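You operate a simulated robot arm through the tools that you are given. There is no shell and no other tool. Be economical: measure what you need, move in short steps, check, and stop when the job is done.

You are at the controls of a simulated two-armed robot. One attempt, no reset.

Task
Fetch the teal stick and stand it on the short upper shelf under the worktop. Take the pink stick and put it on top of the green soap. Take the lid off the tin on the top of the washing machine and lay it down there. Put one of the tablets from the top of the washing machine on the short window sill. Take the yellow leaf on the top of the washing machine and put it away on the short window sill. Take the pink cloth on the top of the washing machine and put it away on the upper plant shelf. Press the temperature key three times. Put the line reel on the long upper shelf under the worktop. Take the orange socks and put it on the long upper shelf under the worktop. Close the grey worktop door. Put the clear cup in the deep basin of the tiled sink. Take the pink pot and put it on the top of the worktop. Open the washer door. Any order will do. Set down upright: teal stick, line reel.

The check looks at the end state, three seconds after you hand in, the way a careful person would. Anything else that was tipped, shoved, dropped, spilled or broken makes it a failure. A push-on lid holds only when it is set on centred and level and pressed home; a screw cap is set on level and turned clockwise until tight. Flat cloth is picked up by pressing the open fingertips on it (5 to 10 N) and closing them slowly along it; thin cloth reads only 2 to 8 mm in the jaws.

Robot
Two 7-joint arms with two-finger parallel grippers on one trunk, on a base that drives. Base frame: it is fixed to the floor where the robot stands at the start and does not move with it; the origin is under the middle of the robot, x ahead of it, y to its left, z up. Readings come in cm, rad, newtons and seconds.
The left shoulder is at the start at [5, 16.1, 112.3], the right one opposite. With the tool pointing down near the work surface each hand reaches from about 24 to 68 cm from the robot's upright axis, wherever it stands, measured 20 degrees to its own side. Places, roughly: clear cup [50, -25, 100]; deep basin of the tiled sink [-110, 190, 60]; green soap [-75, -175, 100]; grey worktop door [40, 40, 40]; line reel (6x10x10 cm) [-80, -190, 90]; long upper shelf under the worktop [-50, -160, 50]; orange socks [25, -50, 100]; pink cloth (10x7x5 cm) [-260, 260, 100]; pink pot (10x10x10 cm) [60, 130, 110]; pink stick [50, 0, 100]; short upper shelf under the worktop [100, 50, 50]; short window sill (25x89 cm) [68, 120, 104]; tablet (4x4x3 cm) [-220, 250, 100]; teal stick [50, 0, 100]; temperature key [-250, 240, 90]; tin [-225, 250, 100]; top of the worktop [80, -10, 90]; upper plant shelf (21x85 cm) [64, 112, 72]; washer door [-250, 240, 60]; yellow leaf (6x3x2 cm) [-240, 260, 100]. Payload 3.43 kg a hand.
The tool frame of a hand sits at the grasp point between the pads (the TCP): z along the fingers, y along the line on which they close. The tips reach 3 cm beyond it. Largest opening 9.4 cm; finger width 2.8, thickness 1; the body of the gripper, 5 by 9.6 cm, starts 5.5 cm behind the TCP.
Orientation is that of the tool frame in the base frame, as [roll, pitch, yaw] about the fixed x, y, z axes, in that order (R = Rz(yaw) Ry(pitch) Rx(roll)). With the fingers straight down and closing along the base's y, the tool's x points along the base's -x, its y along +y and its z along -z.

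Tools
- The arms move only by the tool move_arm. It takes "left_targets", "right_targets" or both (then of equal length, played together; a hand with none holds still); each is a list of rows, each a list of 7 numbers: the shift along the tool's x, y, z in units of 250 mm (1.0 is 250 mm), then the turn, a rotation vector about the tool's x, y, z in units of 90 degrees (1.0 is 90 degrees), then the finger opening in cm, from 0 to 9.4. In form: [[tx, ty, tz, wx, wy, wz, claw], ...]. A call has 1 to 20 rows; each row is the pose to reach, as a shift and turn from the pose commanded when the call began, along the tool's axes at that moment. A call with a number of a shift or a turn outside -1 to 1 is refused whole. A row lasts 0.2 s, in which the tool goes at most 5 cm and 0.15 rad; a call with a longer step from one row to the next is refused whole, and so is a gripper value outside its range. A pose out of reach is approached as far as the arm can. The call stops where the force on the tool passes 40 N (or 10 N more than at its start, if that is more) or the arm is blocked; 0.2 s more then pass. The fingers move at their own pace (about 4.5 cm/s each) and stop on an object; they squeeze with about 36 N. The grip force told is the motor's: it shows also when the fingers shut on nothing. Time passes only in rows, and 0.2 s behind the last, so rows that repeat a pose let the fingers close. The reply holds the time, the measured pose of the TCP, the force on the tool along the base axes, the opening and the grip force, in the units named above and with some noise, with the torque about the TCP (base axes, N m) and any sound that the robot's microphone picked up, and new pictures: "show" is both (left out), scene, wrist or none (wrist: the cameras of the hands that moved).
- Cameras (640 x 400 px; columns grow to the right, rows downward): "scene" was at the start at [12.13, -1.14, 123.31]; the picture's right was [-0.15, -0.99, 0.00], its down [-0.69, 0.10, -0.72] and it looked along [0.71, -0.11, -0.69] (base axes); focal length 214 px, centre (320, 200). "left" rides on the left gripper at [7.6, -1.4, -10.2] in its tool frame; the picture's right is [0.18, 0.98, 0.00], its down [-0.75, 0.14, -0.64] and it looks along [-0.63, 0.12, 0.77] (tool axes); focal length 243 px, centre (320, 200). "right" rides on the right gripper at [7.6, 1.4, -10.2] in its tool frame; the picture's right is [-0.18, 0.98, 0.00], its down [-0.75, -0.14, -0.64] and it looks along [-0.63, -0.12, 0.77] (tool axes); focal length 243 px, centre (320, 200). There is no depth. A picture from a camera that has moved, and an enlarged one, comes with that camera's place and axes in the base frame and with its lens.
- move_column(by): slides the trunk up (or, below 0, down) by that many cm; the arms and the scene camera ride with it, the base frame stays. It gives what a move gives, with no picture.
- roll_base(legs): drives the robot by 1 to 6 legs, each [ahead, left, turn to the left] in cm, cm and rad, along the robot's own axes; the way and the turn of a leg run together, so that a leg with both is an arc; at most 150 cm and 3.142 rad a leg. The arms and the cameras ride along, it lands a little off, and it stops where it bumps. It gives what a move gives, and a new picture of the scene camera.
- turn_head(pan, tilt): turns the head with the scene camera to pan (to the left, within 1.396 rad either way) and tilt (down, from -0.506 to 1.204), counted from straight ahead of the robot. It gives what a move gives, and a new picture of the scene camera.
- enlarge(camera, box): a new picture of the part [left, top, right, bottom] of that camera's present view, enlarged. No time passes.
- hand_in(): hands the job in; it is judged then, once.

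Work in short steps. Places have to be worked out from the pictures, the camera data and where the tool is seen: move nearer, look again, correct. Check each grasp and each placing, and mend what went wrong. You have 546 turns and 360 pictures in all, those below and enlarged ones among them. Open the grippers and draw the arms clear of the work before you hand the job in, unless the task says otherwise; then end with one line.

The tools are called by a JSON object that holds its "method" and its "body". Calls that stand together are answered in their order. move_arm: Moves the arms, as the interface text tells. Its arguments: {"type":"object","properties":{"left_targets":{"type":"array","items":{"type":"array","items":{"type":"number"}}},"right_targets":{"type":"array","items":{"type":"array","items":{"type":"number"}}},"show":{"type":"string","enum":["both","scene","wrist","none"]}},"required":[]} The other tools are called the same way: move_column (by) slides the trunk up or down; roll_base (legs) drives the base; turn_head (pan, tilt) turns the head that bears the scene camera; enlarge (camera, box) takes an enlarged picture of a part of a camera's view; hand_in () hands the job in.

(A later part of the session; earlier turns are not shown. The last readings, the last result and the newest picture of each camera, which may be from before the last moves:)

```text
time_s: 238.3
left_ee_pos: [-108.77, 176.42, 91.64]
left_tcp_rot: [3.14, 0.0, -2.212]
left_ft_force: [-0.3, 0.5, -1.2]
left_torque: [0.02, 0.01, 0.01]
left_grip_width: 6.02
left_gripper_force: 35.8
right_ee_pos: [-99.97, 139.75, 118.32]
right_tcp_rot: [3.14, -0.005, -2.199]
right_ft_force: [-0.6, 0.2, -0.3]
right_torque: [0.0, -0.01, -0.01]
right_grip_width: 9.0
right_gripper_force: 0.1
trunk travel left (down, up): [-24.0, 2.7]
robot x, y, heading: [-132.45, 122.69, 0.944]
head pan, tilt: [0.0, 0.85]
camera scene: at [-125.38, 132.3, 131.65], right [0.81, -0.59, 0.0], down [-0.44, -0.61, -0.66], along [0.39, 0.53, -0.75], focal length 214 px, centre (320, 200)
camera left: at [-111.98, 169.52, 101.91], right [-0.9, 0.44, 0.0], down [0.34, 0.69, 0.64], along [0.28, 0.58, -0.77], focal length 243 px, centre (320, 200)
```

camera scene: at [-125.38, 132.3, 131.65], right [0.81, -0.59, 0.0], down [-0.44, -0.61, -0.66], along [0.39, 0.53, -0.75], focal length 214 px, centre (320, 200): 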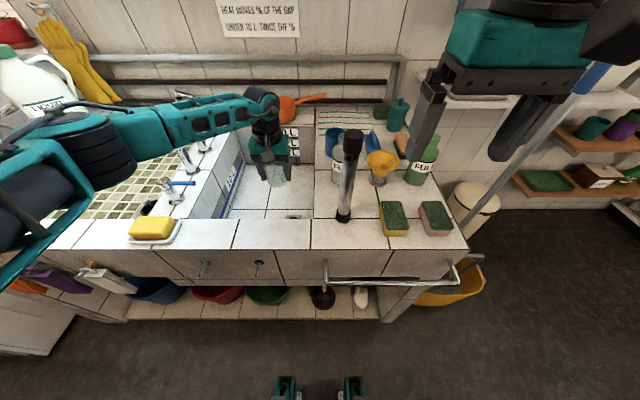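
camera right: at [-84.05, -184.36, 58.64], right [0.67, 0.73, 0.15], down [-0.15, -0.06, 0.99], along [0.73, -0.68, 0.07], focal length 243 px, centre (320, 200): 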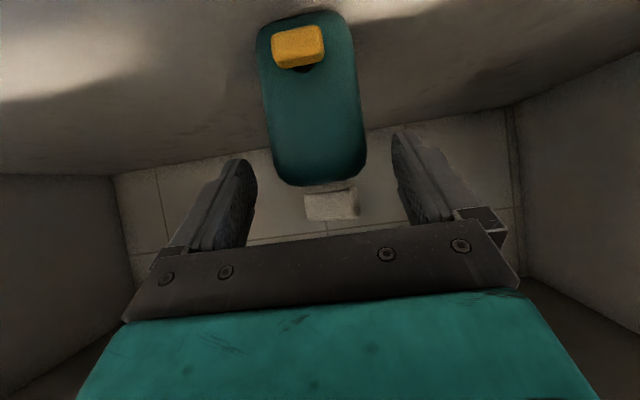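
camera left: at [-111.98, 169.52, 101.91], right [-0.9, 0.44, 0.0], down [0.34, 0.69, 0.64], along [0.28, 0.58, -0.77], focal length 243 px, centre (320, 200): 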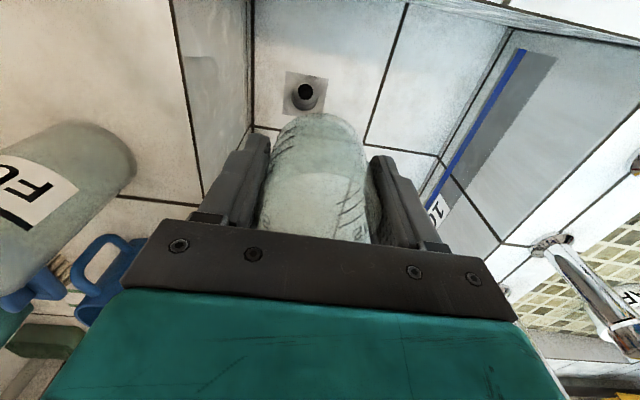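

The forearm would come down on the faucet from this stance. I'll raise and retract the hand, then approach from further right with the robot turned left so the forearm stays clear of the taps.

{"method": "move_arm", "body": {"left_targets": [[0, 0, -0.18, 0, 0, 0, 4.8], [0, 0, -0.36, 0, 0, 0, 4.8], [0, 0, -0.54, 0, 0, 0, 4.8], [0, 0, -0.72, 0, 0, 0, 4.8], [0, 0, -0.9, 0, 0, 0, 4.8], [0.15, 0, -1.0, 0, 0, 0, 4.8], [0.33, 0, -1.0, 0, 0, 0, 4.8], [0.51, 0, -1.0, 0, 0, 0, 4.8], [0.69, 0, -1.0, 0, 0, 0, 4.8], [0.84, 0, -1.0, 0, 0, 0, 4.8]], "show": "none"}}

```text
time_s: 240.6
left_ee_pos: [-121.03, 159.67, 116.75]
left_tcp_rot: [3.141, -0.003, -2.209]
left_ft_force: [-0.2, -0.1, -0.3]
left_torque: [-0.03, -0.01, 0.0]
left_grip_width: 6.05
left_gripper_force: 36.2
right_ee_pos: [-100.05, 139.6, 118.25]
right_tcp_rot: [-3.141, -0.004, -2.2]
right_ft_force: [-0.1, -0.2, 1.3]
right_torque: [-0.03, 0.03, -0.01]
right_grip_width: 8.99
right_gripper_force: 0.1
trunk travel left (down, up): [-24.0, 2.7]
robot x, y, heading: [-132.24, 122.95, 0.94]
head pan, tilt: [0.0, 0.85]
```

{"method": "roll_base", "body": {"legs": [[2, -24, 0], [0, 0, 0.45]]}}

{"method": "move_column", "body": {"by": 2.5}}

{"method": "turn_head", "body": {"pan": 0.0, "tilt": 0.8}}

```text
time_s: 243.6
left_ee_pos: [-117.54, 148.4, 116.77]
left_tcp_rot: [3.141, -0.001, -1.766]
left_ft_force: [-0.5, 0.5, -1.1]
left_torque: [-0.02, 0.01, 0.03]
left_grip_width: 6.05
left_gripper_force: 35.9
right_ee_pos: [-89.88, 139.4, 118.31]
right_tcp_rot: [-3.141, -0.004, -1.754]
right_ft_force: [-0.4, 0.4, -0.9]
right_torque: [-0.01, -0.03, 0.03]
right_grip_width: 8.99
right_gripper_force: 0.1
trunk travel left (down, up): [-24.0, 2.7]
robot x, y, heading: [-111.77, 110.1, 1.384]
head pan, tilt: [0.0, 0.85]
camera scene: at [-109.57, 121.77, 131.65], right [0.98, -0.18, 0.0], down [-0.14, -0.74, -0.66], along [0.12, 0.65, -0.75], focal length 214 px, centre (320, 200)
```

scene: 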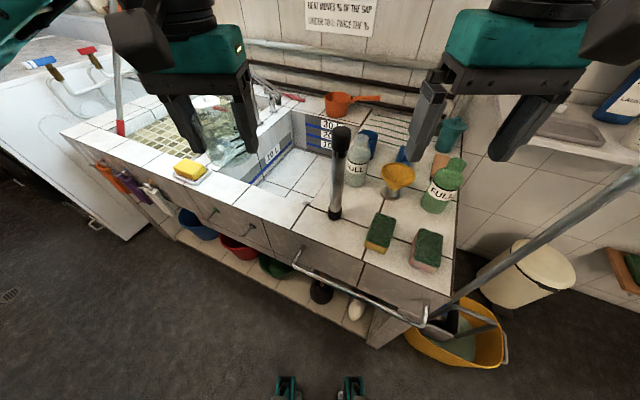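

```text
time_s: 244.3
left_ee_pos: [-117.42, 148.38, 119.09]
left_tcp_rot: [3.14, -0.003, -1.765]
left_ft_force: [-0.4, 0.6, -0.9]
left_torque: [-0.04, 0.01, 0.0]
left_grip_width: 6.05
left_gripper_force: 36.1
right_ee_pos: [-89.96, 139.33, 120.67]
right_tcp_rot: [3.142, -0.005, -1.754]
right_ft_force: [0.1, 1.0, 0.2]
right_torque: [0.01, 0.0, -0.06]
right_grip_width: 8.98
right_gripper_force: 0.0
trunk travel left (down, up): [-26.5, 0.2]
robot x, y, heading: [-112.11, 109.63, 1.386]
head pan, tilt: [0.0, 0.85]
```

```text
time_s: 245.0
left_ee_pos: [-117.54, 148.46, 119.09]
left_tcp_rot: [3.141, -0.002, -1.764]
left_ft_force: [0.3, -0.5, -1.6]
left_torque: [0.0, 0.02, 0.01]
left_grip_width: 6.02
left_gripper_force: 35.8
right_ee_pos: [-89.89, 139.31, 120.81]
right_tcp_rot: [-3.141, -0.004, -1.754]
right_ft_force: [-0.3, 0.5, -0.4]
right_torque: [0.0, -0.01, -0.02]
right_grip_width: 9.0
right_gripper_force: 0.1
trunk travel left (down, up): [-26.5, 0.2]
robot x, y, heading: [-111.68, 110.2, 1.382]
head pan, tilt: [0.0, 0.799]
camera scene: at [-109.5, 122.01, 134.55], right [0.98, -0.18, 0.0], down [-0.13, -0.7, -0.7], along [0.13, 0.69, -0.72], focal length 214 px, centre (320, 200)
```

scene: 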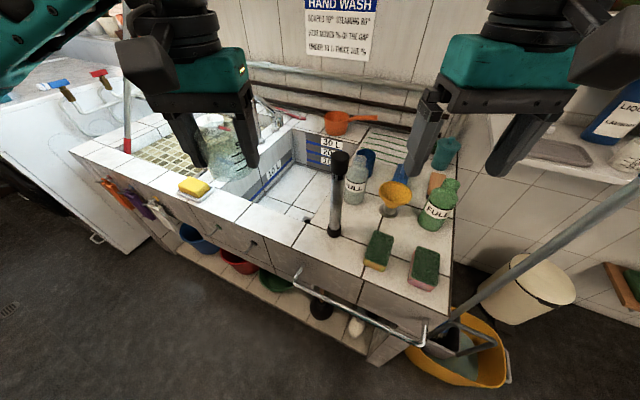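

Drive 5 cm in, then extend the cup over the basin centre at height.

{"method": "roll_base", "body": {"legs": [[5, 0, 0]]}}

{"method": "move_arm", "body": {"left_targets": [[-0.15, -0.02, 0, 0, 0, 0, 4.8], [-0.32, -0.04, 0, 0, 0, 0, 4.8], [-0.49, -0.06, 0, 0, 0, 0, 4.8], [-0.66, -0.08, 0, 0, 0, 0, 4.8], [-0.82, -0.1, 0, 0, 0, 0, 4.8]], "show": "both"}}

```text
time_s: 245.9
left_ee_pos: [-116.59, 153.35, 119.15]
left_tcp_rot: [3.14, -0.005, -1.765]
left_ft_force: [-0.2, 0.0, -0.5]
left_torque: [-0.02, 0.0, -0.01]
left_grip_width: 6.02
left_gripper_force: 36.2
right_ee_pos: [-88.98, 144.37, 120.82]
right_tcp_rot: [3.141, -0.004, -1.753]
right_ft_force: [-0.2, -0.6, -0.5]
right_torque: [-0.06, -0.01, -0.02]
right_grip_width: 9.0
right_gripper_force: 0.1
trunk travel left (down, up): [-26.5, 0.2]
robot x, y, heading: [-110.76, 114.91, 1.388]
head pan, tilt: [0.0, 0.799]
camera scene: at [-108.57, 126.99, 134.54], right [0.98, -0.18, 0.0], down [-0.13, -0.71, -0.7], along [0.13, 0.68, -0.72], focal length 214 px, centre (320, 200)
```

scene: 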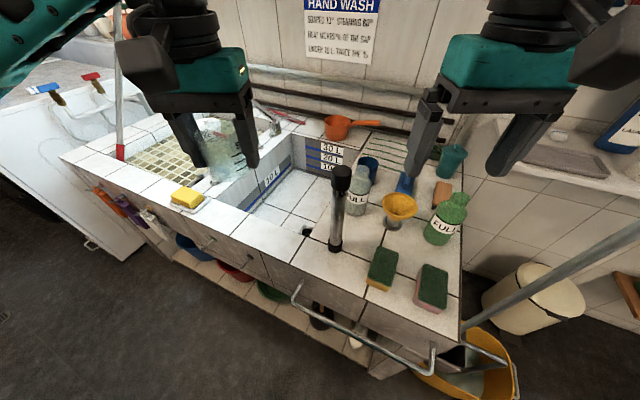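

```text
time_s: 247.1
left_ee_pos: [-110.23, 172.83, 119.23]
left_tcp_rot: [3.138, -0.001, -1.769]
left_ft_force: [-0.9, -0.3, -1.3]
left_torque: [0.01, -0.02, -0.01]
left_grip_width: 6.02
left_gripper_force: 36.0
right_ee_pos: [-88.86, 144.29, 120.71]
right_tcp_rot: [-3.141, -0.005, -1.754]
right_ft_force: [0.0, 0.4, 0.8]
right_torque: [-0.03, 0.04, 0.03]
right_grip_width: 9.02
right_gripper_force: 0.1
trunk travel left (down, up): [-26.5, 0.2]
robot x, y, heading: [-110.46, 114.68, 1.385]
head pan, tilt: [0.0, 0.799]
camera scene: at [-108.5, 126.9, 134.54], right [0.98, -0.18, 0.0], down [-0.13, -0.7, -0.7], along [0.13, 0.68, -0.72], focal length 214 px, centre (320, 200)
camera left: at [-110.11, 165.06, 129.46], right [-1.0, 0.01, 0.0], down [0.01, 0.77, 0.64], along [0.0, 0.64, -0.77], focal length 243 px, centre (320, 200)
```

scene: 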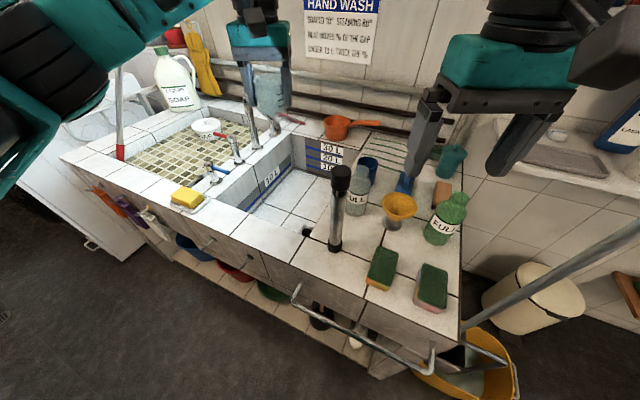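
left: 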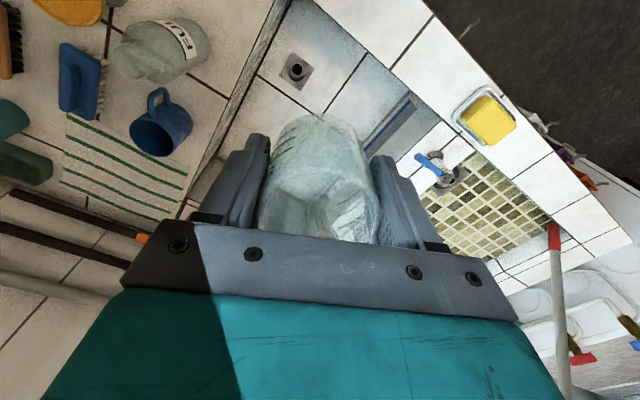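

Adjust 3 cm and lower 25 cm, watching the forearm versus faucet.

{"method": "move_arm", "body": {"left_targets": [[-0.1, -0.036, 0.1, 0, 0, 0, 4.8], [-0.11, -0.036, 0.28, 0, 0, 0, 4.8], [-0.11, -0.036, 0.46, 0, 0, 0, 4.8], [-0.11, -0.036, 0.64, 0, 0, 0, 4.8], [-0.11, -0.036, 0.82, 0, 0, 0, 4.8], [-0.11, -0.036, 1.0, 0, 0, 0, 4.8]], "show": "both"}}

```text
time_s: 248.5
left_ee_pos: [-108.88, 175.3, 94.09]
left_tcp_rot: [-3.141, -0.002, -1.765]
left_ft_force: [-0.7, -0.1, -0.6]
left_torque: [0.0, 0.0, 0.0]
left_grip_width: 6.03
left_gripper_force: 35.8
right_ee_pos: [-88.93, 144.23, 120.8]
right_tcp_rot: [-3.141, -0.006, -1.754]
right_ft_force: [-0.2, 0.1, 0.3]
right_torque: [-0.02, 0.03, -0.01]
right_grip_width: 8.99
right_gripper_force: 0.1
trunk travel left (down, up): [-26.5, 0.2]
robot x, y, heading: [-110.81, 114.99, 1.389]
head pan, tilt: [0.0, 0.799]
camera scene: at [-108.6, 126.91, 134.55], right [0.98, -0.18, 0.0], down [-0.13, -0.7, -0.7], along [0.13, 0.69, -0.72], focal length 214 px, centre (320, 200)
camera left: at [-108.94, 167.54, 104.35], right [-1.0, 0.01, 0.0], down [0.01, 0.77, 0.64], along [0.0, 0.64, -0.77], focal length 243 px, centre (320, 200)
```

scene: 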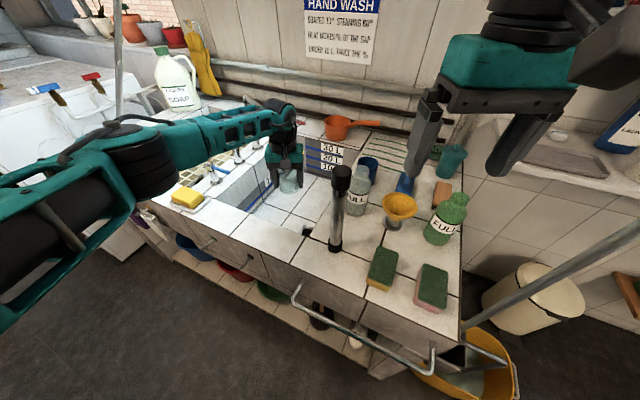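
left: 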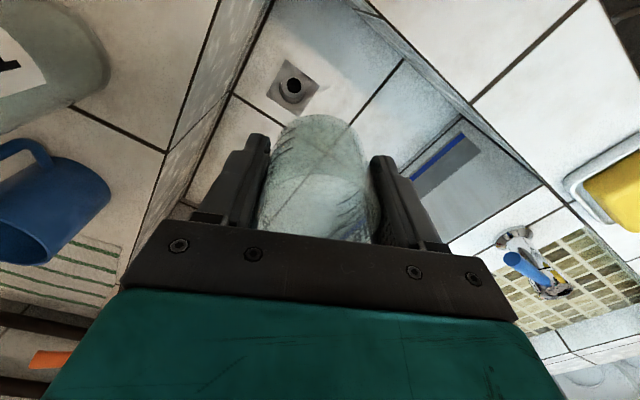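

Forearm now passes well in front of the taps. Continue lowering.

{"method": "move_arm", "body": {"left_targets": [[0, 0, 0.18, 0, 0, 0, 4.8], [0, 0, 0.36, 0, 0, 0, 4.8], [0, 0, 0.54, 0, 0, 0, 4.8], [0, 0, 0.7, 0, 0, 0, 4.8], [0, 0, 0.82, 0, 0, 0, 4.8]], "show": "both"}}

```text
time_s: 249.7
left_ee_pos: [-109.4, 173.01, 79.09]
left_tcp_rot: [3.14, -0.003, -1.767]
left_ft_force: [-0.2, -0.4, -0.6]
left_torque: [-0.02, -0.02, 0.02]
left_grip_width: 6.05
left_gripper_force: 35.7
left hand out of reach, approached as far as the arm can: row 3, 4, 5
right_ee_pos: [-88.98, 144.34, 120.81]
right_tcp_rot: [3.14, -0.004, -1.755]
right_ft_force: [-0.2, -0.4, -0.2]
right_torque: [0.02, -0.02, -0.04]
right_grip_width: 8.98
right_gripper_force: 0.1
trunk travel left (down, up): [-26.5, 0.2]
robot x, y, heading: [-111.13, 115.28, 1.389]
head pan, tilt: [0.0, 0.799]
camera scene: at [-108.65, 126.88, 134.56], right [0.98, -0.18, 0.0], down [-0.13, -0.7, -0.7], along [0.13, 0.69, -0.72], focal length 214 px, centre (320, 200)
camera left: at [-109.53, 165.15, 89.37], right [-1.0, 0.01, 0.0], down [0.01, 0.77, 0.64], along [0.01, 0.64, -0.77], focal length 243 px, centre (320, 200)
```

scene: 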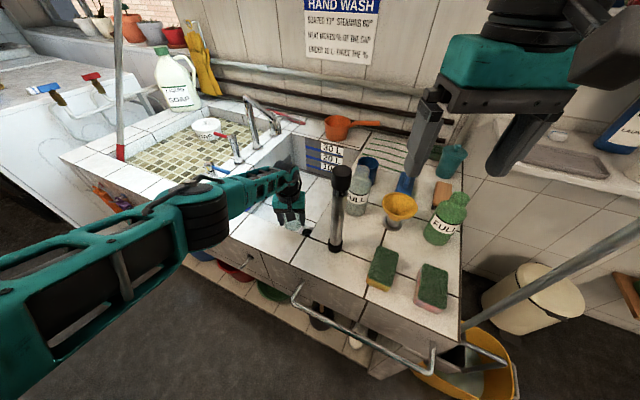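
left: 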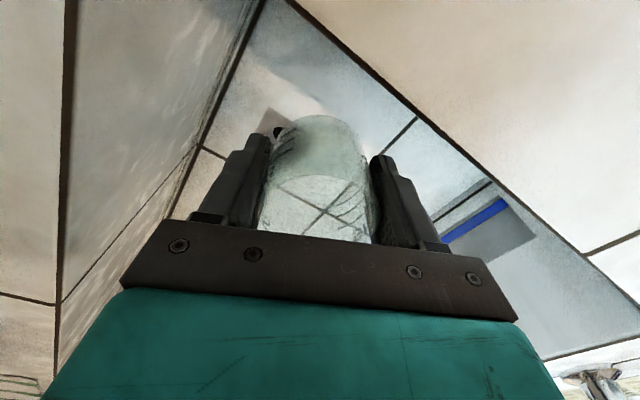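

Reach-limited at z 79. Creep the base 5 cm closer (hand stays inside the basin), then continue lowering with the hand pulled back.

{"method": "roll_base", "body": {"legs": [[5, 0, 0]]}}

{"method": "move_arm", "body": {"left_targets": [[0.08, -0.02, 0.05, 0, 0, 0, 4.8], [0.12, -0.04, 0.15, 0, 0, 0, 4.8], [0.12, -0.04, 0.28, 0, 0, 0, 4.8], [0.12, -0.04, 0.4, 0, 0, 0, 4.8], [0.12, -0.04, 0.5, 0, 0, 0, 4.8]], "show": "both"}}

```text
time_s: 250.6
left_ee_pos: [-109.16, 174.44, 79.24]
left_tcp_rot: [3.139, 0.0, -1.769]
left_ft_force: [-0.1, -0.1, -1.2]
left_torque: [-0.01, -0.01, -0.01]
left_grip_width: 6.01
left_gripper_force: 35.9
right_ee_pos: [-88.79, 145.71, 120.86]
right_tcp_rot: [-3.141, -0.003, -1.76]
right_ft_force: [-0.5, -1.3, 0.8]
right_torque: [0.03, -0.01, -0.01]
right_grip_width: 8.98
right_gripper_force: 0.1
trunk travel left (down, up): [-26.5, 0.2]
robot x, y, heading: [-110.76, 116.42, 1.38]
head pan, tilt: [0.0, 0.799]
stopped in leg 1: the robot was blocked; the commanded pose is now the measured one
camera scene: at [-108.52, 128.34, 134.56], right [0.98, -0.19, 0.0], down [-0.14, -0.7, -0.7], along [0.13, 0.69, -0.72], focal length 214 px, centre (320, 200)
```

scene: 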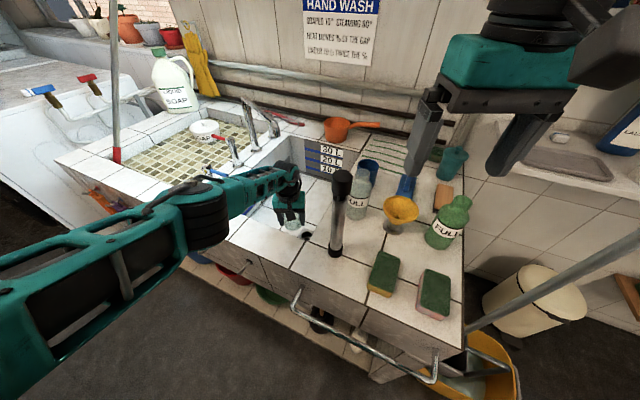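

```text
time_s: 251.8
left_ee_pos: [-108.82, 170.9, 72.68]
left_tcp_rot: [-3.124, 0.012, -1.774]
left_ft_force: [1.6, -2.8, 10.8]
left_torque: [-0.74, 0.27, -0.06]
left_grip_width: 6.0
left_gripper_force: 35.9
left hand out of reach, approached as far as the arm can: row 3, 4, 5
right_ee_pos: [-88.87, 145.64, 120.91]
right_tcp_rot: [3.141, -0.005, -1.759]
right_ft_force: [1.2, 0.4, 0.0]
right_torque: [0.0, -0.04, 0.02]
right_grip_width: 9.0
right_gripper_force: 0.0
trunk travel left (down, up): [-26.5, 0.2]
robot x, y, heading: [-111.25, 116.56, 1.383]
head pan, tilt: [0.0, 0.799]
stopped in row 5 (left hand): the force on the tool passed its limit (the readings are from after the stop); the commanded pose is now the measured one
camera scene: at [-108.53, 128.35, 134.56], right [0.98, -0.19, 0.0], down [-0.14, -0.7, -0.7], along [0.13, 0.68, -0.72], focal length 214 px, centre (320, 200)
camera left: at [-109.08, 162.93, 82.83], right [-1.0, 0.02, -0.02], down [0.0, 0.76, 0.65], along [0.03, 0.65, -0.76], focal length 243 px, centre (320, 200)
```

scene: 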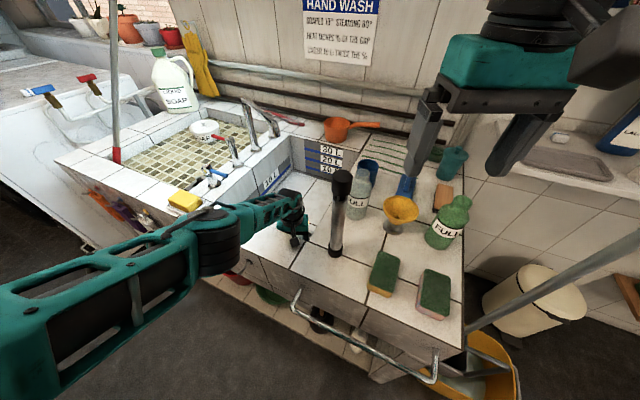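
left: 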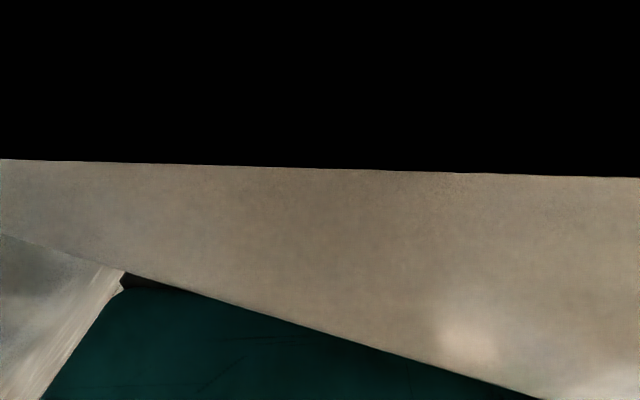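

The arm ran out of reach and the wrist leaned on the front rim. Raise it out; I'll go square-on and closer instead.

{"method": "move_arm", "body": {"left_targets": [[-0.04, 0, -0.04, 0, 0, 0, 4.8], [-0.08, 0, -0.12, 0, 0, 0, 4.8], [-0.1, 0, -0.3, 0, 0, 0, 4.8], [-0.1, 0, -0.48, 0, 0, 0, 4.8], [-0.1, 0, -0.66, 0, 0, 0, 4.8], [-0.1, 0, -0.84, 0, 0, 0, 4.8], [-0.1, 0, -1.0, 0, 0, 0, 4.8]], "show": "none"}}

{"method": "move_arm", "body": {"left_targets": [[0, 0, -0.18, 0, 0, 0, 4.8], [0, 0, -0.36, 0, 0, 0, 4.8], [0, 0, -0.54, 0, 0, 0, 4.8], [0, 0, -0.72, 0, 0, 0, 4.8], [0.15, 0, -0.84, 0, 0, 0, 4.8], [0.3, 0, -0.84, 0, 0, 0, 4.8], [0.45, 0, -0.84, 0, 0, 0, 4.8], [0.6, 0, -0.84, 0, 0, 0, 4.8], [0.75, 0, -0.84, 0, 0, 0, 4.8]], "show": "both"}}

```text
time_s: 253.4
left_ee_pos: [-108.87, 173.05, 97.75]
left_tcp_rot: [-3.127, 0.013, -1.774]
left_ft_force: [-0.9, 0.4, 0.0]
left_torque: [0.0, -0.01, 0.01]
left_grip_width: 6.04
left_gripper_force: 36.1
left hand out of reach, approached as far as the arm can: row 1
right_ee_pos: [-88.78, 145.68, 120.95]
right_tcp_rot: [-3.141, -0.003, -1.759]
right_ft_force: [-0.3, -1.2, 0.7]
right_torque: [0.01, 0.01, 0.03]
right_grip_width: 8.98
right_gripper_force: 0.0
trunk travel left (down, up): [-26.5, 0.2]
robot x, y, heading: [-111.03, 116.71, 1.38]
head pan, tilt: [0.0, 0.799]
```

```text
time_s: 255.4
left_ee_pos: [-113.1, 154.36, 118.25]
left_tcp_rot: [-3.127, 0.014, -1.773]
left_ft_force: [-0.8, -0.1, -0.9]
left_torque: [-0.01, -0.03, -0.02]
left_grip_width: 6.05
left_gripper_force: 36.6
right_ee_pos: [-88.8, 145.49, 120.84]
right_tcp_rot: [-3.139, -0.004, -1.758]
right_ft_force: [0.5, -0.8, 0.4]
right_torque: [0.05, -0.01, 0.01]
right_grip_width: 8.98
right_gripper_force: 0.0
trunk travel left (down, up): [-26.5, 0.2]
robot x, y, heading: [-110.62, 116.29, 1.379]
head pan, tilt: [0.0, 0.799]
camera scene: at [-108.5, 128.37, 134.56], right [0.98, -0.19, 0.0], down [-0.14, -0.7, -0.7], along [0.13, 0.68, -0.72], focal length 214 px, centre (320, 200)
camera left: at [-113.27, 146.54, 128.46], right [-1.0, 0.02, -0.02], down [0.0, 0.76, 0.65], along [0.03, 0.65, -0.76], focal length 243 px, centre (320, 200)
```

scene: 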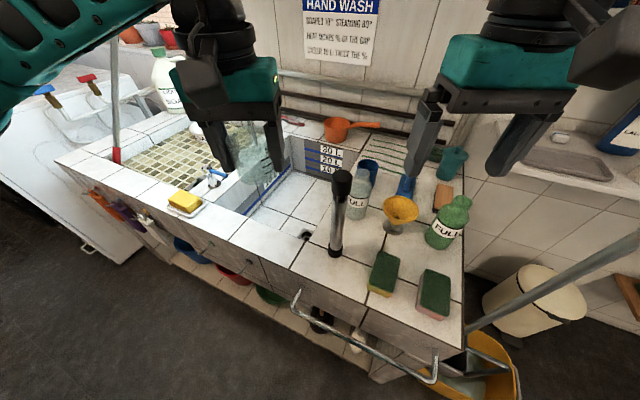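
left: 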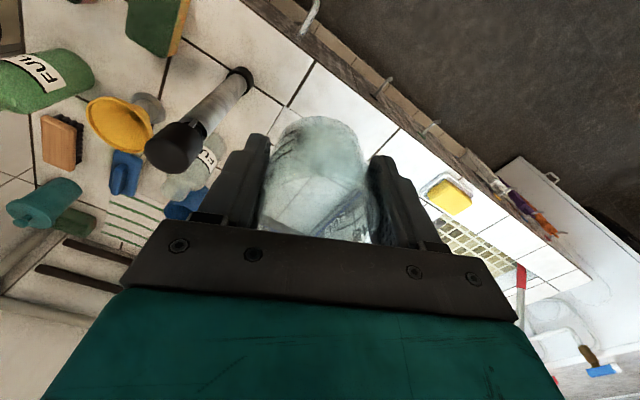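

{"method": "roll_base", "body": {"legs": [[-8, 0, 0], [0, 0, -0.44], [0, 21, 0], [6, 0, 0]]}}

{"method": "turn_head", "body": {"pan": 0.1, "tilt": 0.9}}

```text
time_s: 259.5
left_ee_pos: [-111.51, 161.36, 118.22]
left_tcp_rot: [-3.126, 0.013, -2.214]
left_ft_force: [0.9, 0.0, -1.6]
left_torque: [-0.03, 0.03, 0.02]
left_grip_width: 6.06
left_gripper_force: 36.0
right_ee_pos: [-93.46, 143.02, 120.86]
right_tcp_rot: [3.141, -0.004, -2.2]
right_ft_force: [-0.6, -1.0, -1.2]
right_torque: [-0.01, -0.01, 0.01]
right_grip_width: 9.0
right_gripper_force: 0.0
trunk travel left (down, up): [-26.5, 0.2]
robot x, y, heading: [-126.1, 125.93, 0.943]
head pan, tilt: [0.0, 0.799]
camera scene: at [-118.72, 135.83, 134.54], right [0.81, -0.59, 0.0], down [-0.42, -0.58, -0.7], along [0.41, 0.56, -0.72], focal length 214 px, centre (320, 200)
```

scene: 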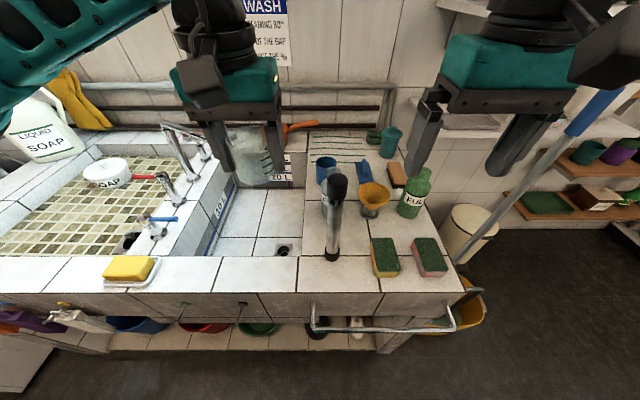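

```text
time_s: 260.2
left_ee_pos: [-111.68, 161.23, 118.18]
left_tcp_rot: [-3.127, 0.013, -2.214]
left_ft_force: [0.4, -0.2, -0.5]
left_torque: [0.0, -0.01, 0.02]
left_grip_width: 6.04
left_gripper_force: 36.1
right_ee_pos: [-93.46, 142.83, 120.86]
right_tcp_rot: [3.141, -0.004, -2.2]
right_ft_force: [-0.5, 0.5, 0.6]
right_torque: [0.03, 0.04, 0.02]
right_grip_width: 9.02
right_gripper_force: 0.1
trunk travel left (down, up): [-26.5, 0.2]
robot x, y, heading: [-125.8, 125.96, 0.938]
head pan, tilt: [0.099, 0.901]
camera scene: at [-119.72, 135.73, 133.77], right [0.86, -0.51, 0.0], down [-0.4, -0.68, -0.62], along [0.32, 0.54, -0.78], focal length 214 px, centre (320, 200)
```

scene: 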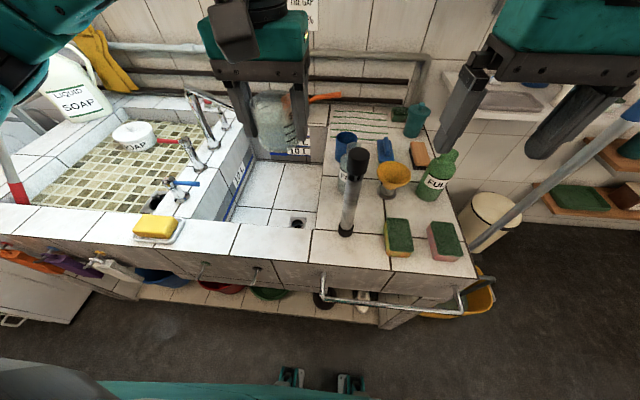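

Square-on now at the right distance. Extend over basin point (50, 14.5), level the hand, then lower.

{"method": "move_arm", "body": {"left_targets": [[-0.13, 0.05, 0, -0.004, 0.004, 0, 4.8], [-0.26, 0.1, 0, -0.009, 0.008, 0, 4.8], [-0.39, 0.16, 0.05, -0.009, 0.008, 0, 4.8], [-0.52, 0.212, 0.1, -0.009, 0.008, 0, 4.8], [-0.52, 0.212, 0.28, -0.009, 0.008, 0, 4.8], [-0.52, 0.212, 0.46, -0.009, 0.008, 0, 4.8], [-0.52, 0.212, 0.64, -0.009, 0.008, 0, 4.8], [-0.52, 0.212, 0.82, -0.009, 0.008, 0, 4.8], [-0.52, 0.212, 0.99, -0.009, 0.008, 0, 4.8]], "show": "both"}}

```text
time_s: 262.2
left_ee_pos: [-107.56, 174.85, 93.39]
left_tcp_rot: [-3.139, 0.0, -2.216]
left_ft_force: [0.0, 0.0, 0.0]
left_torque: [-0.02, -0.02, -0.03]
left_grip_width: 6.02
left_gripper_force: 35.9
right_ee_pos: [-93.67, 142.97, 120.8]
right_tcp_rot: [-3.141, -0.004, -2.199]
right_ft_force: [0.2, 0.6, 0.7]
right_torque: [-0.02, -0.03, -0.03]
right_grip_width: 8.99
right_gripper_force: 0.1
trunk travel left (down, up): [-26.5, 0.2]
robot x, y, heading: [-125.53, 126.08, 0.939]
head pan, tilt: [0.099, 0.901]
camera scene: at [-119.7, 135.77, 133.76], right [0.86, -0.51, 0.0], down [-0.4, -0.68, -0.62], along [0.31, 0.54, -0.78], focal length 214 px, centre (320, 200)
camera left: at [-111.0, 167.94, 103.65], right [-0.9, 0.44, 0.0], down [0.34, 0.69, 0.64], along [0.29, 0.57, -0.77], focal length 243 px, centre (320, 200)
```

scene: 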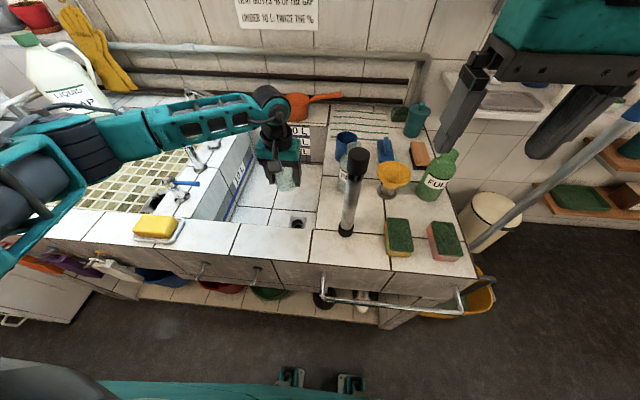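
left: 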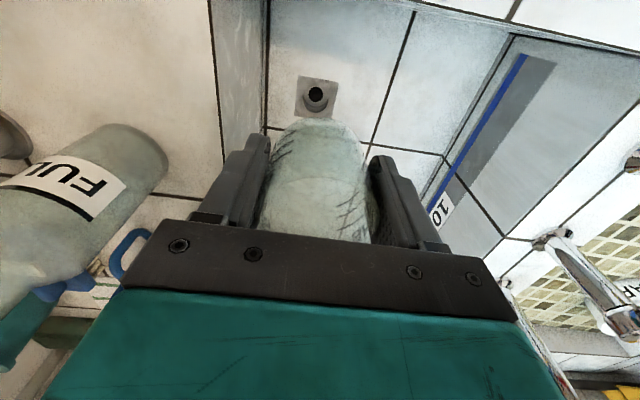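

Forearm runs from about (29,28) to (50,14), ~8 cm clear of the nearest tap. Continue lowering gradually.

{"method": "move_arm", "body": {"left_targets": [[0, 0, 0.14, 0, 0, 0, 4.8], [0, 0, 0.28, 0, 0, 0, 4.8], [0, 0, 0.42, 0, 0, 0, 4.8], [0, 0, 0.56, 0, 0, 0, 4.8]], "show": "both"}}

```text
time_s: 263.2
left_ee_pos: [-107.38, 174.77, 79.57]
left_tcp_rot: [-3.141, 0.001, -2.215]
left_ft_force: [-0.5, -0.8, -0.1]
left_torque: [0.01, -0.03, 0.0]
left_grip_width: 6.01
left_gripper_force: 36.0
right_ee_pos: [-93.5, 142.97, 120.87]
right_tcp_rot: [-3.142, -0.006, -2.199]
right_ft_force: [0.7, -0.1, -0.2]
right_torque: [0.05, 0.01, 0.02]
right_grip_width: 9.0
right_gripper_force: 0.0
trunk travel left (down, up): [-26.5, 0.2]
robot x, y, heading: [-126.08, 125.97, 0.942]
head pan, tilt: [0.099, 0.901]
camera scene: at [-119.69, 135.75, 133.76], right [0.86, -0.51, 0.0], down [-0.4, -0.68, -0.62], along [0.31, 0.54, -0.78], focal length 214 px, centre (320, 200)
camera left: at [-110.94, 167.88, 89.79], right [-0.9, 0.44, 0.0], down [0.34, 0.69, 0.64], along [0.29, 0.58, -0.77], focal length 243 px, centre (320, 200)
```

scene: 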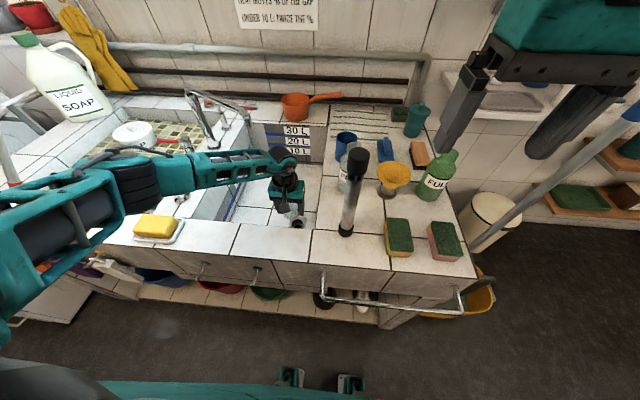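
left: 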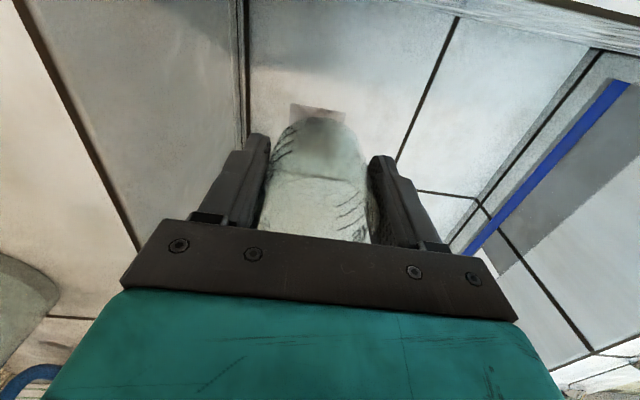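

The drain is just ahead of the cup; shift 3 cm left to flat tiles, then lower to contact.

{"method": "move_arm", "body": {"left_targets": [[0, 0.06, 0, 0, 0, 0, 4.8], [0, 0.12, 0.06, 0, 0, 0, 4.8], [0, 0.12, 0.2, 0, 0, 0, 4.8], [0, 0.12, 0.34, 0, 0, 0, 4.8], [0, 0.12, 0.42, 0, 0, 0, 4.8], [0, 0.12, 0.48, 0, 0, 0, 4.8], [0, 0.12, 0.53, 0, 0, 0, 4.8]], "show": "both"}}

```text
time_s: 264.2
left_ee_pos: [-110.04, 176.42, 72.57]
left_tcp_rot: [-3.141, -0.014, -2.215]
left_ft_force: [-5.2, -6.1, 12.6]
left_torque: [-0.42, 0.18, -0.04]
left_grip_width: 6.02
left_gripper_force: 36.1
right_ee_pos: [-93.72, 142.96, 120.85]
right_tcp_rot: [3.141, -0.006, -2.199]
right_ft_force: [0.7, 0.8, 1.0]
right_torque: [-0.01, 0.01, -0.01]
right_grip_width: 9.03
right_gripper_force: 0.1
trunk travel left (down, up): [-26.5, 0.2]
robot x, y, heading: [-126.09, 125.73, 0.943]
head pan, tilt: [0.099, 0.901]
stopped in row 4 (left hand): the force on the tool passed its limit (the readings are from after the stop); the commanded pose is now the measured one
camera scene: at [-119.75, 135.68, 133.79], right [0.86, -0.51, 0.0], down [-0.4, -0.68, -0.62], along [0.31, 0.54, -0.78], focal length 214 px, centre (320, 200)
camera left: at [-113.31, 169.61, 82.78], right [-0.9, 0.44, 0.0], down [0.35, 0.7, 0.63], along [0.28, 0.56, -0.78], focal length 243 px, centre (320, 200)
```

scene: 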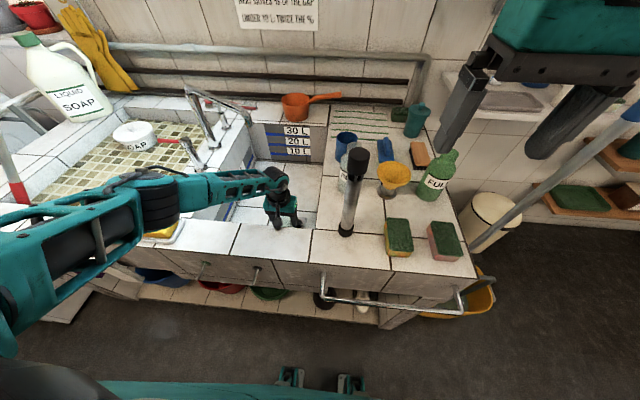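
left: 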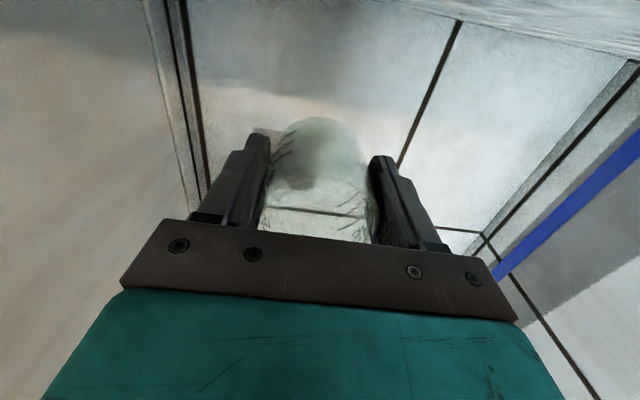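

Contact registered near cup-bottom z≈68.5. Test gently whether that is the floor.

{"method": "enlarge", "body": {"camera": "scene", "box": [120, 120, 360, 270]}}

{"method": "move_arm", "body": {"left_targets": [[0, 0, -0.03, 0, 0, 0, 4.8], [0, 0, -0.03, 0, 0, 0, 4.8]], "show": "none"}}

```text
2.67 times, centred on (240, 195) of scene
camera zoom: at [-119.75, 135.68, 133.79], right [0.86, -0.51, 0.0], down [-0.4, -0.68, -0.62], along [0.31, 0.54, -0.78], focal length 572 px, centre (533, 213)
```

zoom: 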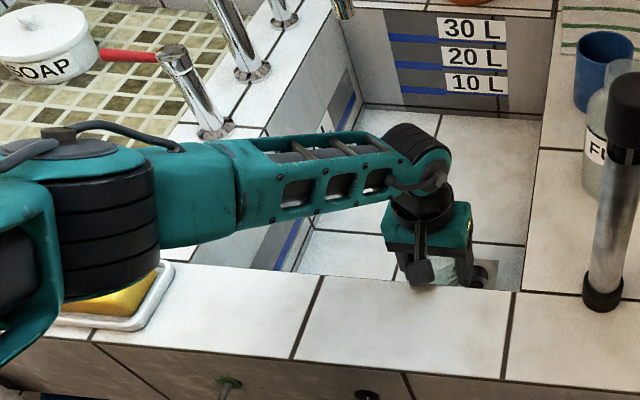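

```text
time_s: 264.8
left_ee_pos: [-109.96, 176.55, 72.95]
left_tcp_rot: [-3.14, -0.014, -2.216]
left_ft_force: [-0.1, 0.4, -0.4]
left_torque: [0.0, 0.0, 0.01]
left_grip_width: 6.01
left_gripper_force: 36.9
right_ee_pos: [-93.58, 142.97, 120.72]
right_tcp_rot: [3.141, -0.005, -2.199]
right_ft_force: [0.1, -0.3, 0.2]
right_torque: [-0.05, -0.01, -0.01]
right_grip_width: 8.99
right_gripper_force: 0.1
trunk travel left (down, up): [-26.5, 0.2]
robot x, y, heading: [-125.8, 125.86, 0.941]
head pan, tilt: [0.099, 0.901]
```

{"method": "move_arm", "body": {"left_targets": [[0, 0, 0.01, 0, -0.005, 0, 4.8], [0, 0, 0.02, 0, -0.009, 0, 4.8], [0, 0, 0.03, 0, -0.009, 0, 4.8], [0, 0, 0.04, 0, -0.009, 0, 4.8]], "show": "none"}}

```text
time_s: 266.0
left_ee_pos: [-109.85, 176.61, 72.56]
left_tcp_rot: [-3.14, 0.001, -2.214]
left_ft_force: [-8.7, -6.7, 21.9]
left_torque: [-0.96, 0.3, -0.29]
left_grip_width: 6.03
left_gripper_force: 35.7
right_ee_pos: [-93.71, 142.82, 120.84]
right_tcp_rot: [-3.141, -0.004, -2.199]
right_ft_force: [-0.1, -0.1, 0.0]
right_torque: [-0.02, 0.0, -0.01]
right_grip_width: 8.98
right_gripper_force: 0.1
trunk travel left (down, up): [-26.5, 0.2]
robot x, y, heading: [-125.81, 125.68, 0.938]
head pan, tilt: [0.099, 0.901]
stopped in row 4 (left hand): the force on the tool passed its limit (the readings are from after the stop); the commanded pose is now the measured one
```

{"method": "enlarge", "body": {"camera": "left", "box": [180, 60, 460, 250]}}

```text
2.11 times, centred on (320, 155) of left
camera zoom: at [-113.37, 169.6, 82.79], right [-0.9, 0.44, 0.0], down [0.34, 0.69, 0.64], along [0.29, 0.58, -0.77], focal length 511 px, centre (320, 295)
```

zoom: 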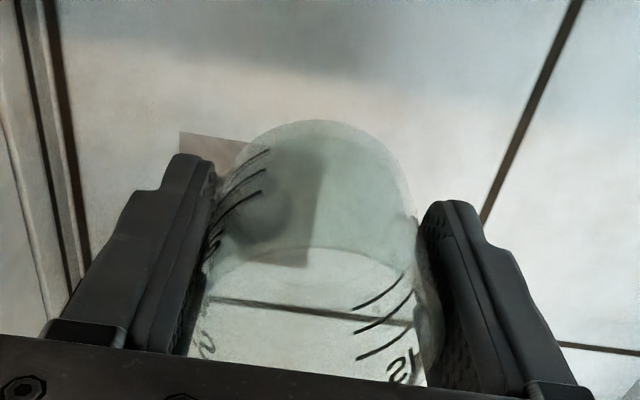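

The cup overlaps the drain plate. Lift slightly, shift 5 cm forward and 1 cm left to plain tile, and set down.

{"method": "move_arm", "body": {"left_targets": [[0, 0, -0.06, 0, 0, 0, 4.8], [-0.1, 0.02, -0.06, 0, 0, 0, 4.8], [-0.2, 0.04, -0.06, 0, 0, 0, 4.8], [-0.2, 0.04, -0.02, 0, 0, 0, 4.8], [-0.2, 0.04, 0.0, 0, 0, 0, 4.8]], "show": "wrist"}}

```text
time_s: 267.2
left_ee_pos: [-107.71, 181.32, 72.82]
left_tcp_rot: [-3.138, 0.002, -2.215]
left_ft_force: [0.0, 1.1, -1.0]
left_torque: [-0.05, 0.03, 0.02]
left_grip_width: 6.02
left_gripper_force: 35.8
left hand out of reach, approached as far as the arm can: row 5
right_ee_pos: [-93.51, 143.12, 120.78]
right_tcp_rot: [3.142, -0.006, -2.198]
right_ft_force: [-0.2, -0.7, 0.3]
right_torque: [0.01, -0.01, 0.0]
right_grip_width: 9.01
right_gripper_force: 0.0
trunk travel left (down, up): [-26.5, 0.2]
robot x, y, heading: [-126.34, 125.83, 0.937]
head pan, tilt: [0.099, 0.901]
camera left: at [-111.14, 174.34, 83.05], right [-0.9, 0.44, 0.0], down [0.34, 0.69, 0.64], along [0.29, 0.58, -0.77], focal length 243 px, centre (320, 200)
```

left: 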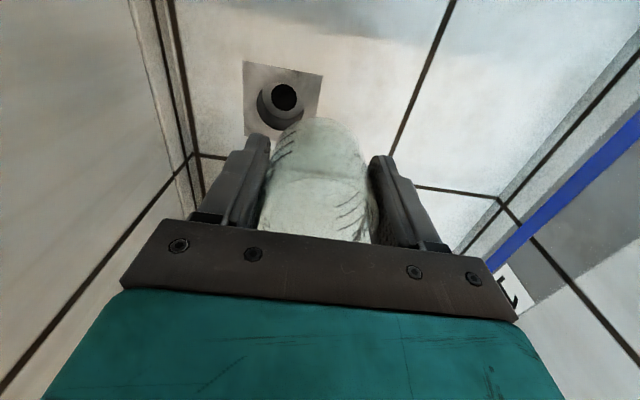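

The drain has a raised ring, so the floor is lower. Now clear of it; lower via the trunk in small steps.

{"method": "move_column", "body": {"by": -3}}

{"method": "move_column", "body": {"by": -1.2}}

```text
time_s: 267.9
left_ee_pos: [-107.66, 181.46, 69.8]
left_tcp_rot: [-3.14, 0.003, -2.215]
left_ft_force: [0.2, 0.4, -0.8]
left_torque: [0.01, -0.01, -0.04]
left_grip_width: 6.04
left_gripper_force: 35.5
right_ee_pos: [-93.73, 142.96, 117.78]
right_tcp_rot: [-3.141, -0.004, -2.2]
right_ft_force: [0.0, -0.1, 0.1]
right_torque: [-0.01, 0.0, 0.01]
right_grip_width: 9.02
right_gripper_force: 0.1
trunk travel left (down, up): [-23.5, 3.2]
robot x, y, heading: [-126.18, 125.74, 0.941]
head pan, tilt: [0.099, 0.901]
```

```text
time_s: 268.5
left_ee_pos: [-107.71, 181.4, 68.67]
left_tcp_rot: [-3.14, 0.002, -2.215]
left_ft_force: [0.2, -0.1, -0.7]
left_torque: [0.0, 0.02, -0.02]
left_grip_width: 6.04
left_gripper_force: 35.4
right_ee_pos: [-93.61, 142.95, 116.54]
right_tcp_rot: [-3.141, -0.005, -2.199]
right_ft_force: [0.2, 0.4, 0.2]
right_torque: [0.0, 0.0, -0.01]
right_grip_width: 9.01
right_gripper_force: 0.2
trunk travel left (down, up): [-22.3, 4.4]
robot x, y, heading: [-125.97, 125.83, 0.939]
head pan, tilt: [0.099, 0.901]
```

{"method": "move_column", "body": {"by": -1.2}}

{"method": "turn_head", "body": {"pan": 0.1, "tilt": 0.95}}

```text
time_s: 269.1
left_ee_pos: [-107.72, 181.47, 67.4]
left_tcp_rot: [-3.14, 0.002, -2.214]
left_ft_force: [0.1, -1.1, -0.5]
left_torque: [0.01, -0.01, -0.04]
left_grip_width: 6.02
left_gripper_force: 35.9
right_ee_pos: [-93.59, 142.93, 115.32]
right_tcp_rot: [-3.141, -0.004, -2.198]
right_ft_force: [0.1, -0.3, -0.3]
right_torque: [0.02, 0.02, -0.03]
right_grip_width: 8.99
right_gripper_force: 0.1
trunk travel left (down, up): [-21.1, 5.6]
robot x, y, heading: [-126.31, 125.88, 0.94]
head pan, tilt: [0.099, 0.901]
```

```text
time_s: 269.7
left_ee_pos: [-107.74, 181.3, 67.36]
left_tcp_rot: [-3.141, 0.003, -2.215]
left_ft_force: [0.0, 0.2, 0.1]
left_torque: [0.02, 0.01, -0.03]
left_grip_width: 6.03
left_gripper_force: 35.3
right_ee_pos: [-93.55, 142.78, 115.55]
right_tcp_rot: [3.141, -0.003, -2.197]
right_ft_force: [0.2, -0.3, -0.4]
right_torque: [0.04, 0.02, 0.02]
right_grip_width: 9.02
right_gripper_force: 0.1
trunk travel left (down, up): [-21.1, 5.6]
robot x, y, heading: [-125.98, 125.69, 0.942]
head pan, tilt: [0.099, 0.949]
camera scene: at [-119.87, 135.51, 128.0], right [0.86, -0.51, 0.0], down [-0.41, -0.7, -0.58], along [0.29, 0.5, -0.81], focal length 214 px, centre (320, 200)
```

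scene: 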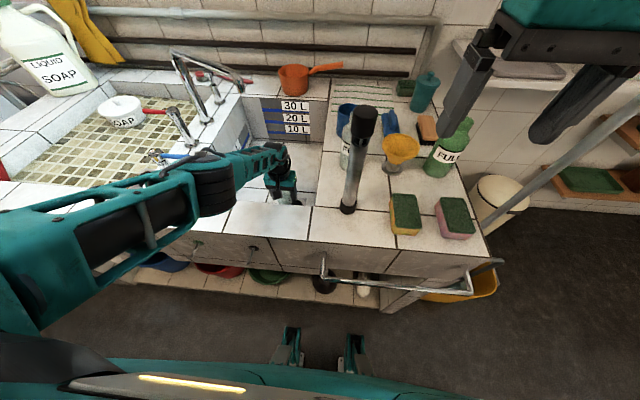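

{"method": "move_column", "body": {"by": -1}}

```text
time_s: 270.3
left_ee_pos: [-107.7, 181.34, 66.3]
left_tcp_rot: [-3.141, 0.004, -2.215]
left_ft_force: [-0.4, 0.1, -0.9]
left_torque: [-0.01, 0.01, -0.06]
left_grip_width: 6.03
left_gripper_force: 36.4
right_ee_pos: [-93.62, 142.97, 114.44]
right_tcp_rot: [-3.141, -0.006, -2.198]
right_ft_force: [0.8, -0.4, -0.1]
right_torque: [0.01, 0.0, -0.01]
right_grip_width: 9.01
right_gripper_force: 0.1
trunk travel left (down, up): [-20.1, 6.6]
robot x, y, heading: [-125.64, 125.97, 0.939]
head pan, tilt: [0.099, 0.949]
```

Still free (cup bottom ≈62). Another centimetre.

{"method": "move_column", "body": {"by": -1}}

```text
time_s: 270.9
left_ee_pos: [-107.8, 181.19, 65.46]
left_tcp_rot: [-3.139, 0.001, -2.214]
left_ft_force: [-0.9, 0.3, -0.7]
left_torque: [0.01, 0.02, -0.03]
left_grip_width: 6.02
left_gripper_force: 36.1
right_ee_pos: [-93.53, 142.86, 113.33]
right_tcp_rot: [3.142, -0.006, -2.198]
right_ft_force: [-0.4, -0.3, -0.4]
right_torque: [0.01, 0.01, -0.02]
right_grip_width: 9.02
right_gripper_force: 0.0
trunk travel left (down, up): [-19.1, 7.6]
robot x, y, heading: [-126.15, 126.15, 0.942]
head pan, tilt: [0.099, 0.949]
```

{"method": "move_column", "body": {"by": -1}}

{"method": "enlarge", "body": {"camera": "left", "box": [120, 0, 520, 250]}}

```text
time_s: 271.5
left_ee_pos: [-107.61, 181.31, 64.43]
left_tcp_rot: [-3.139, 0.002, -2.214]
left_ft_force: [-0.8, -0.8, -0.2]
left_torque: [0.01, -0.01, 0.04]
left_grip_width: 6.04
left_gripper_force: 36.2
right_ee_pos: [-93.65, 142.98, 112.41]
right_tcp_rot: [3.141, -0.004, -2.2]
right_ft_force: [0.2, -0.6, 0.0]
right_torque: [0.02, 0.04, 0.02]
right_grip_width: 8.99
right_gripper_force: 0.0
trunk travel left (down, up): [-18.1, 8.6]
robot x, y, heading: [-125.82, 126.19, 0.939]
head pan, tilt: [0.099, 0.949]
```

```text
1.60 times, centred on (320, 125) of left
camera zoom: at [-111.15, 174.33, 74.66], right [-0.9, 0.44, 0.0], down [0.34, 0.69, 0.64], along [0.29, 0.58, -0.77], focal length 388 px, centre (320, 320)
```

zoom: 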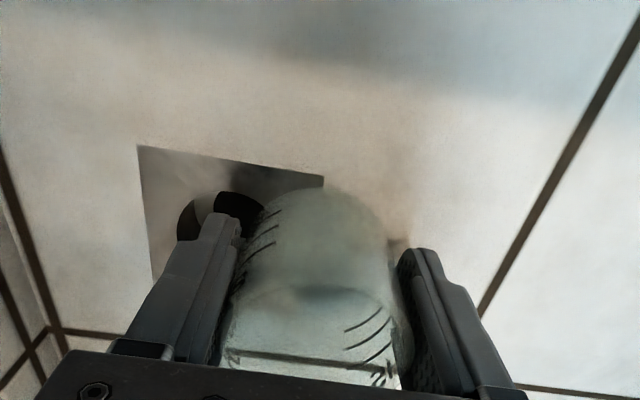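

Still free; the drain is right beside one finger. Lift 1 cm, shift 3 cm forward, and continue lowering by arm with small steps.

{"method": "move_arm", "body": {"left_targets": [[0, 0, -0.06, 0, 0, 0, 4.8], [-0.06, 0.01, -0.06, 0, 0, 0, 4.8], [-0.13, 0.02, -0.06, 0, 0, 0, 4.8], [-0.13, 0.02, 0.0, 0, 0, 0, 4.8], [-0.13, 0.02, 0.02, 0, 0, 0, 4.8], [-0.13, 0.02, 0.04, 0, 0, 0, 4.8]], "show": "wrist"}}

```text
time_s: 272.9
left_ee_pos: [-106.85, 182.75, 67.18]
left_tcp_rot: [-3.14, 0.0, -2.214]
left_ft_force: [0.5, -0.4, -0.9]
left_torque: [-0.02, 0.01, -0.02]
left_grip_width: 6.05
left_gripper_force: 36.0
left hand out of reach, approached as far as the arm can: row 2, 3, 4, 5, 6
right_ee_pos: [-93.51, 143.05, 112.41]
right_tcp_rot: [-3.141, -0.005, -2.199]
right_ft_force: [0.2, -0.6, 0.9]
right_torque: [0.0, 0.03, 0.01]
right_grip_width: 9.0
right_gripper_force: 0.1
trunk travel left (down, up): [-18.1, 8.6]
robot x, y, heading: [-126.14, 125.94, 0.943]
head pan, tilt: [0.099, 0.949]
camera left: at [-110.26, 175.77, 77.43], right [-0.9, 0.44, 0.0], down [0.34, 0.69, 0.64], along [0.29, 0.58, -0.77], focal length 243 px, centre (320, 200)
```

left: 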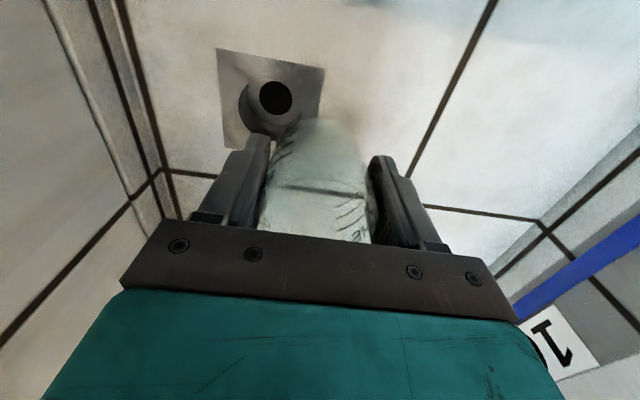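

{"method": "move_column", "body": {"by": -2.5}}

```text
time_s: 273.6
left_ee_pos: [-106.8, 182.85, 64.73]
left_tcp_rot: [-3.141, 0.0, -2.215]
left_ft_force: [-0.3, 0.3, -0.2]
left_torque: [0.02, -0.02, -0.01]
left_grip_width: 6.03
left_gripper_force: 36.3
right_ee_pos: [-93.68, 142.91, 109.91]
right_tcp_rot: [-3.141, -0.005, -2.198]
right_ft_force: [-0.4, 0.8, 0.9]
right_torque: [-0.04, -0.01, -0.02]
right_grip_width: 9.03
right_gripper_force: 0.1
trunk travel left (down, up): [-15.6, 11.1]
robot x, y, heading: [-125.75, 125.93, 0.94]
head pan, tilt: [0.099, 0.949]
```

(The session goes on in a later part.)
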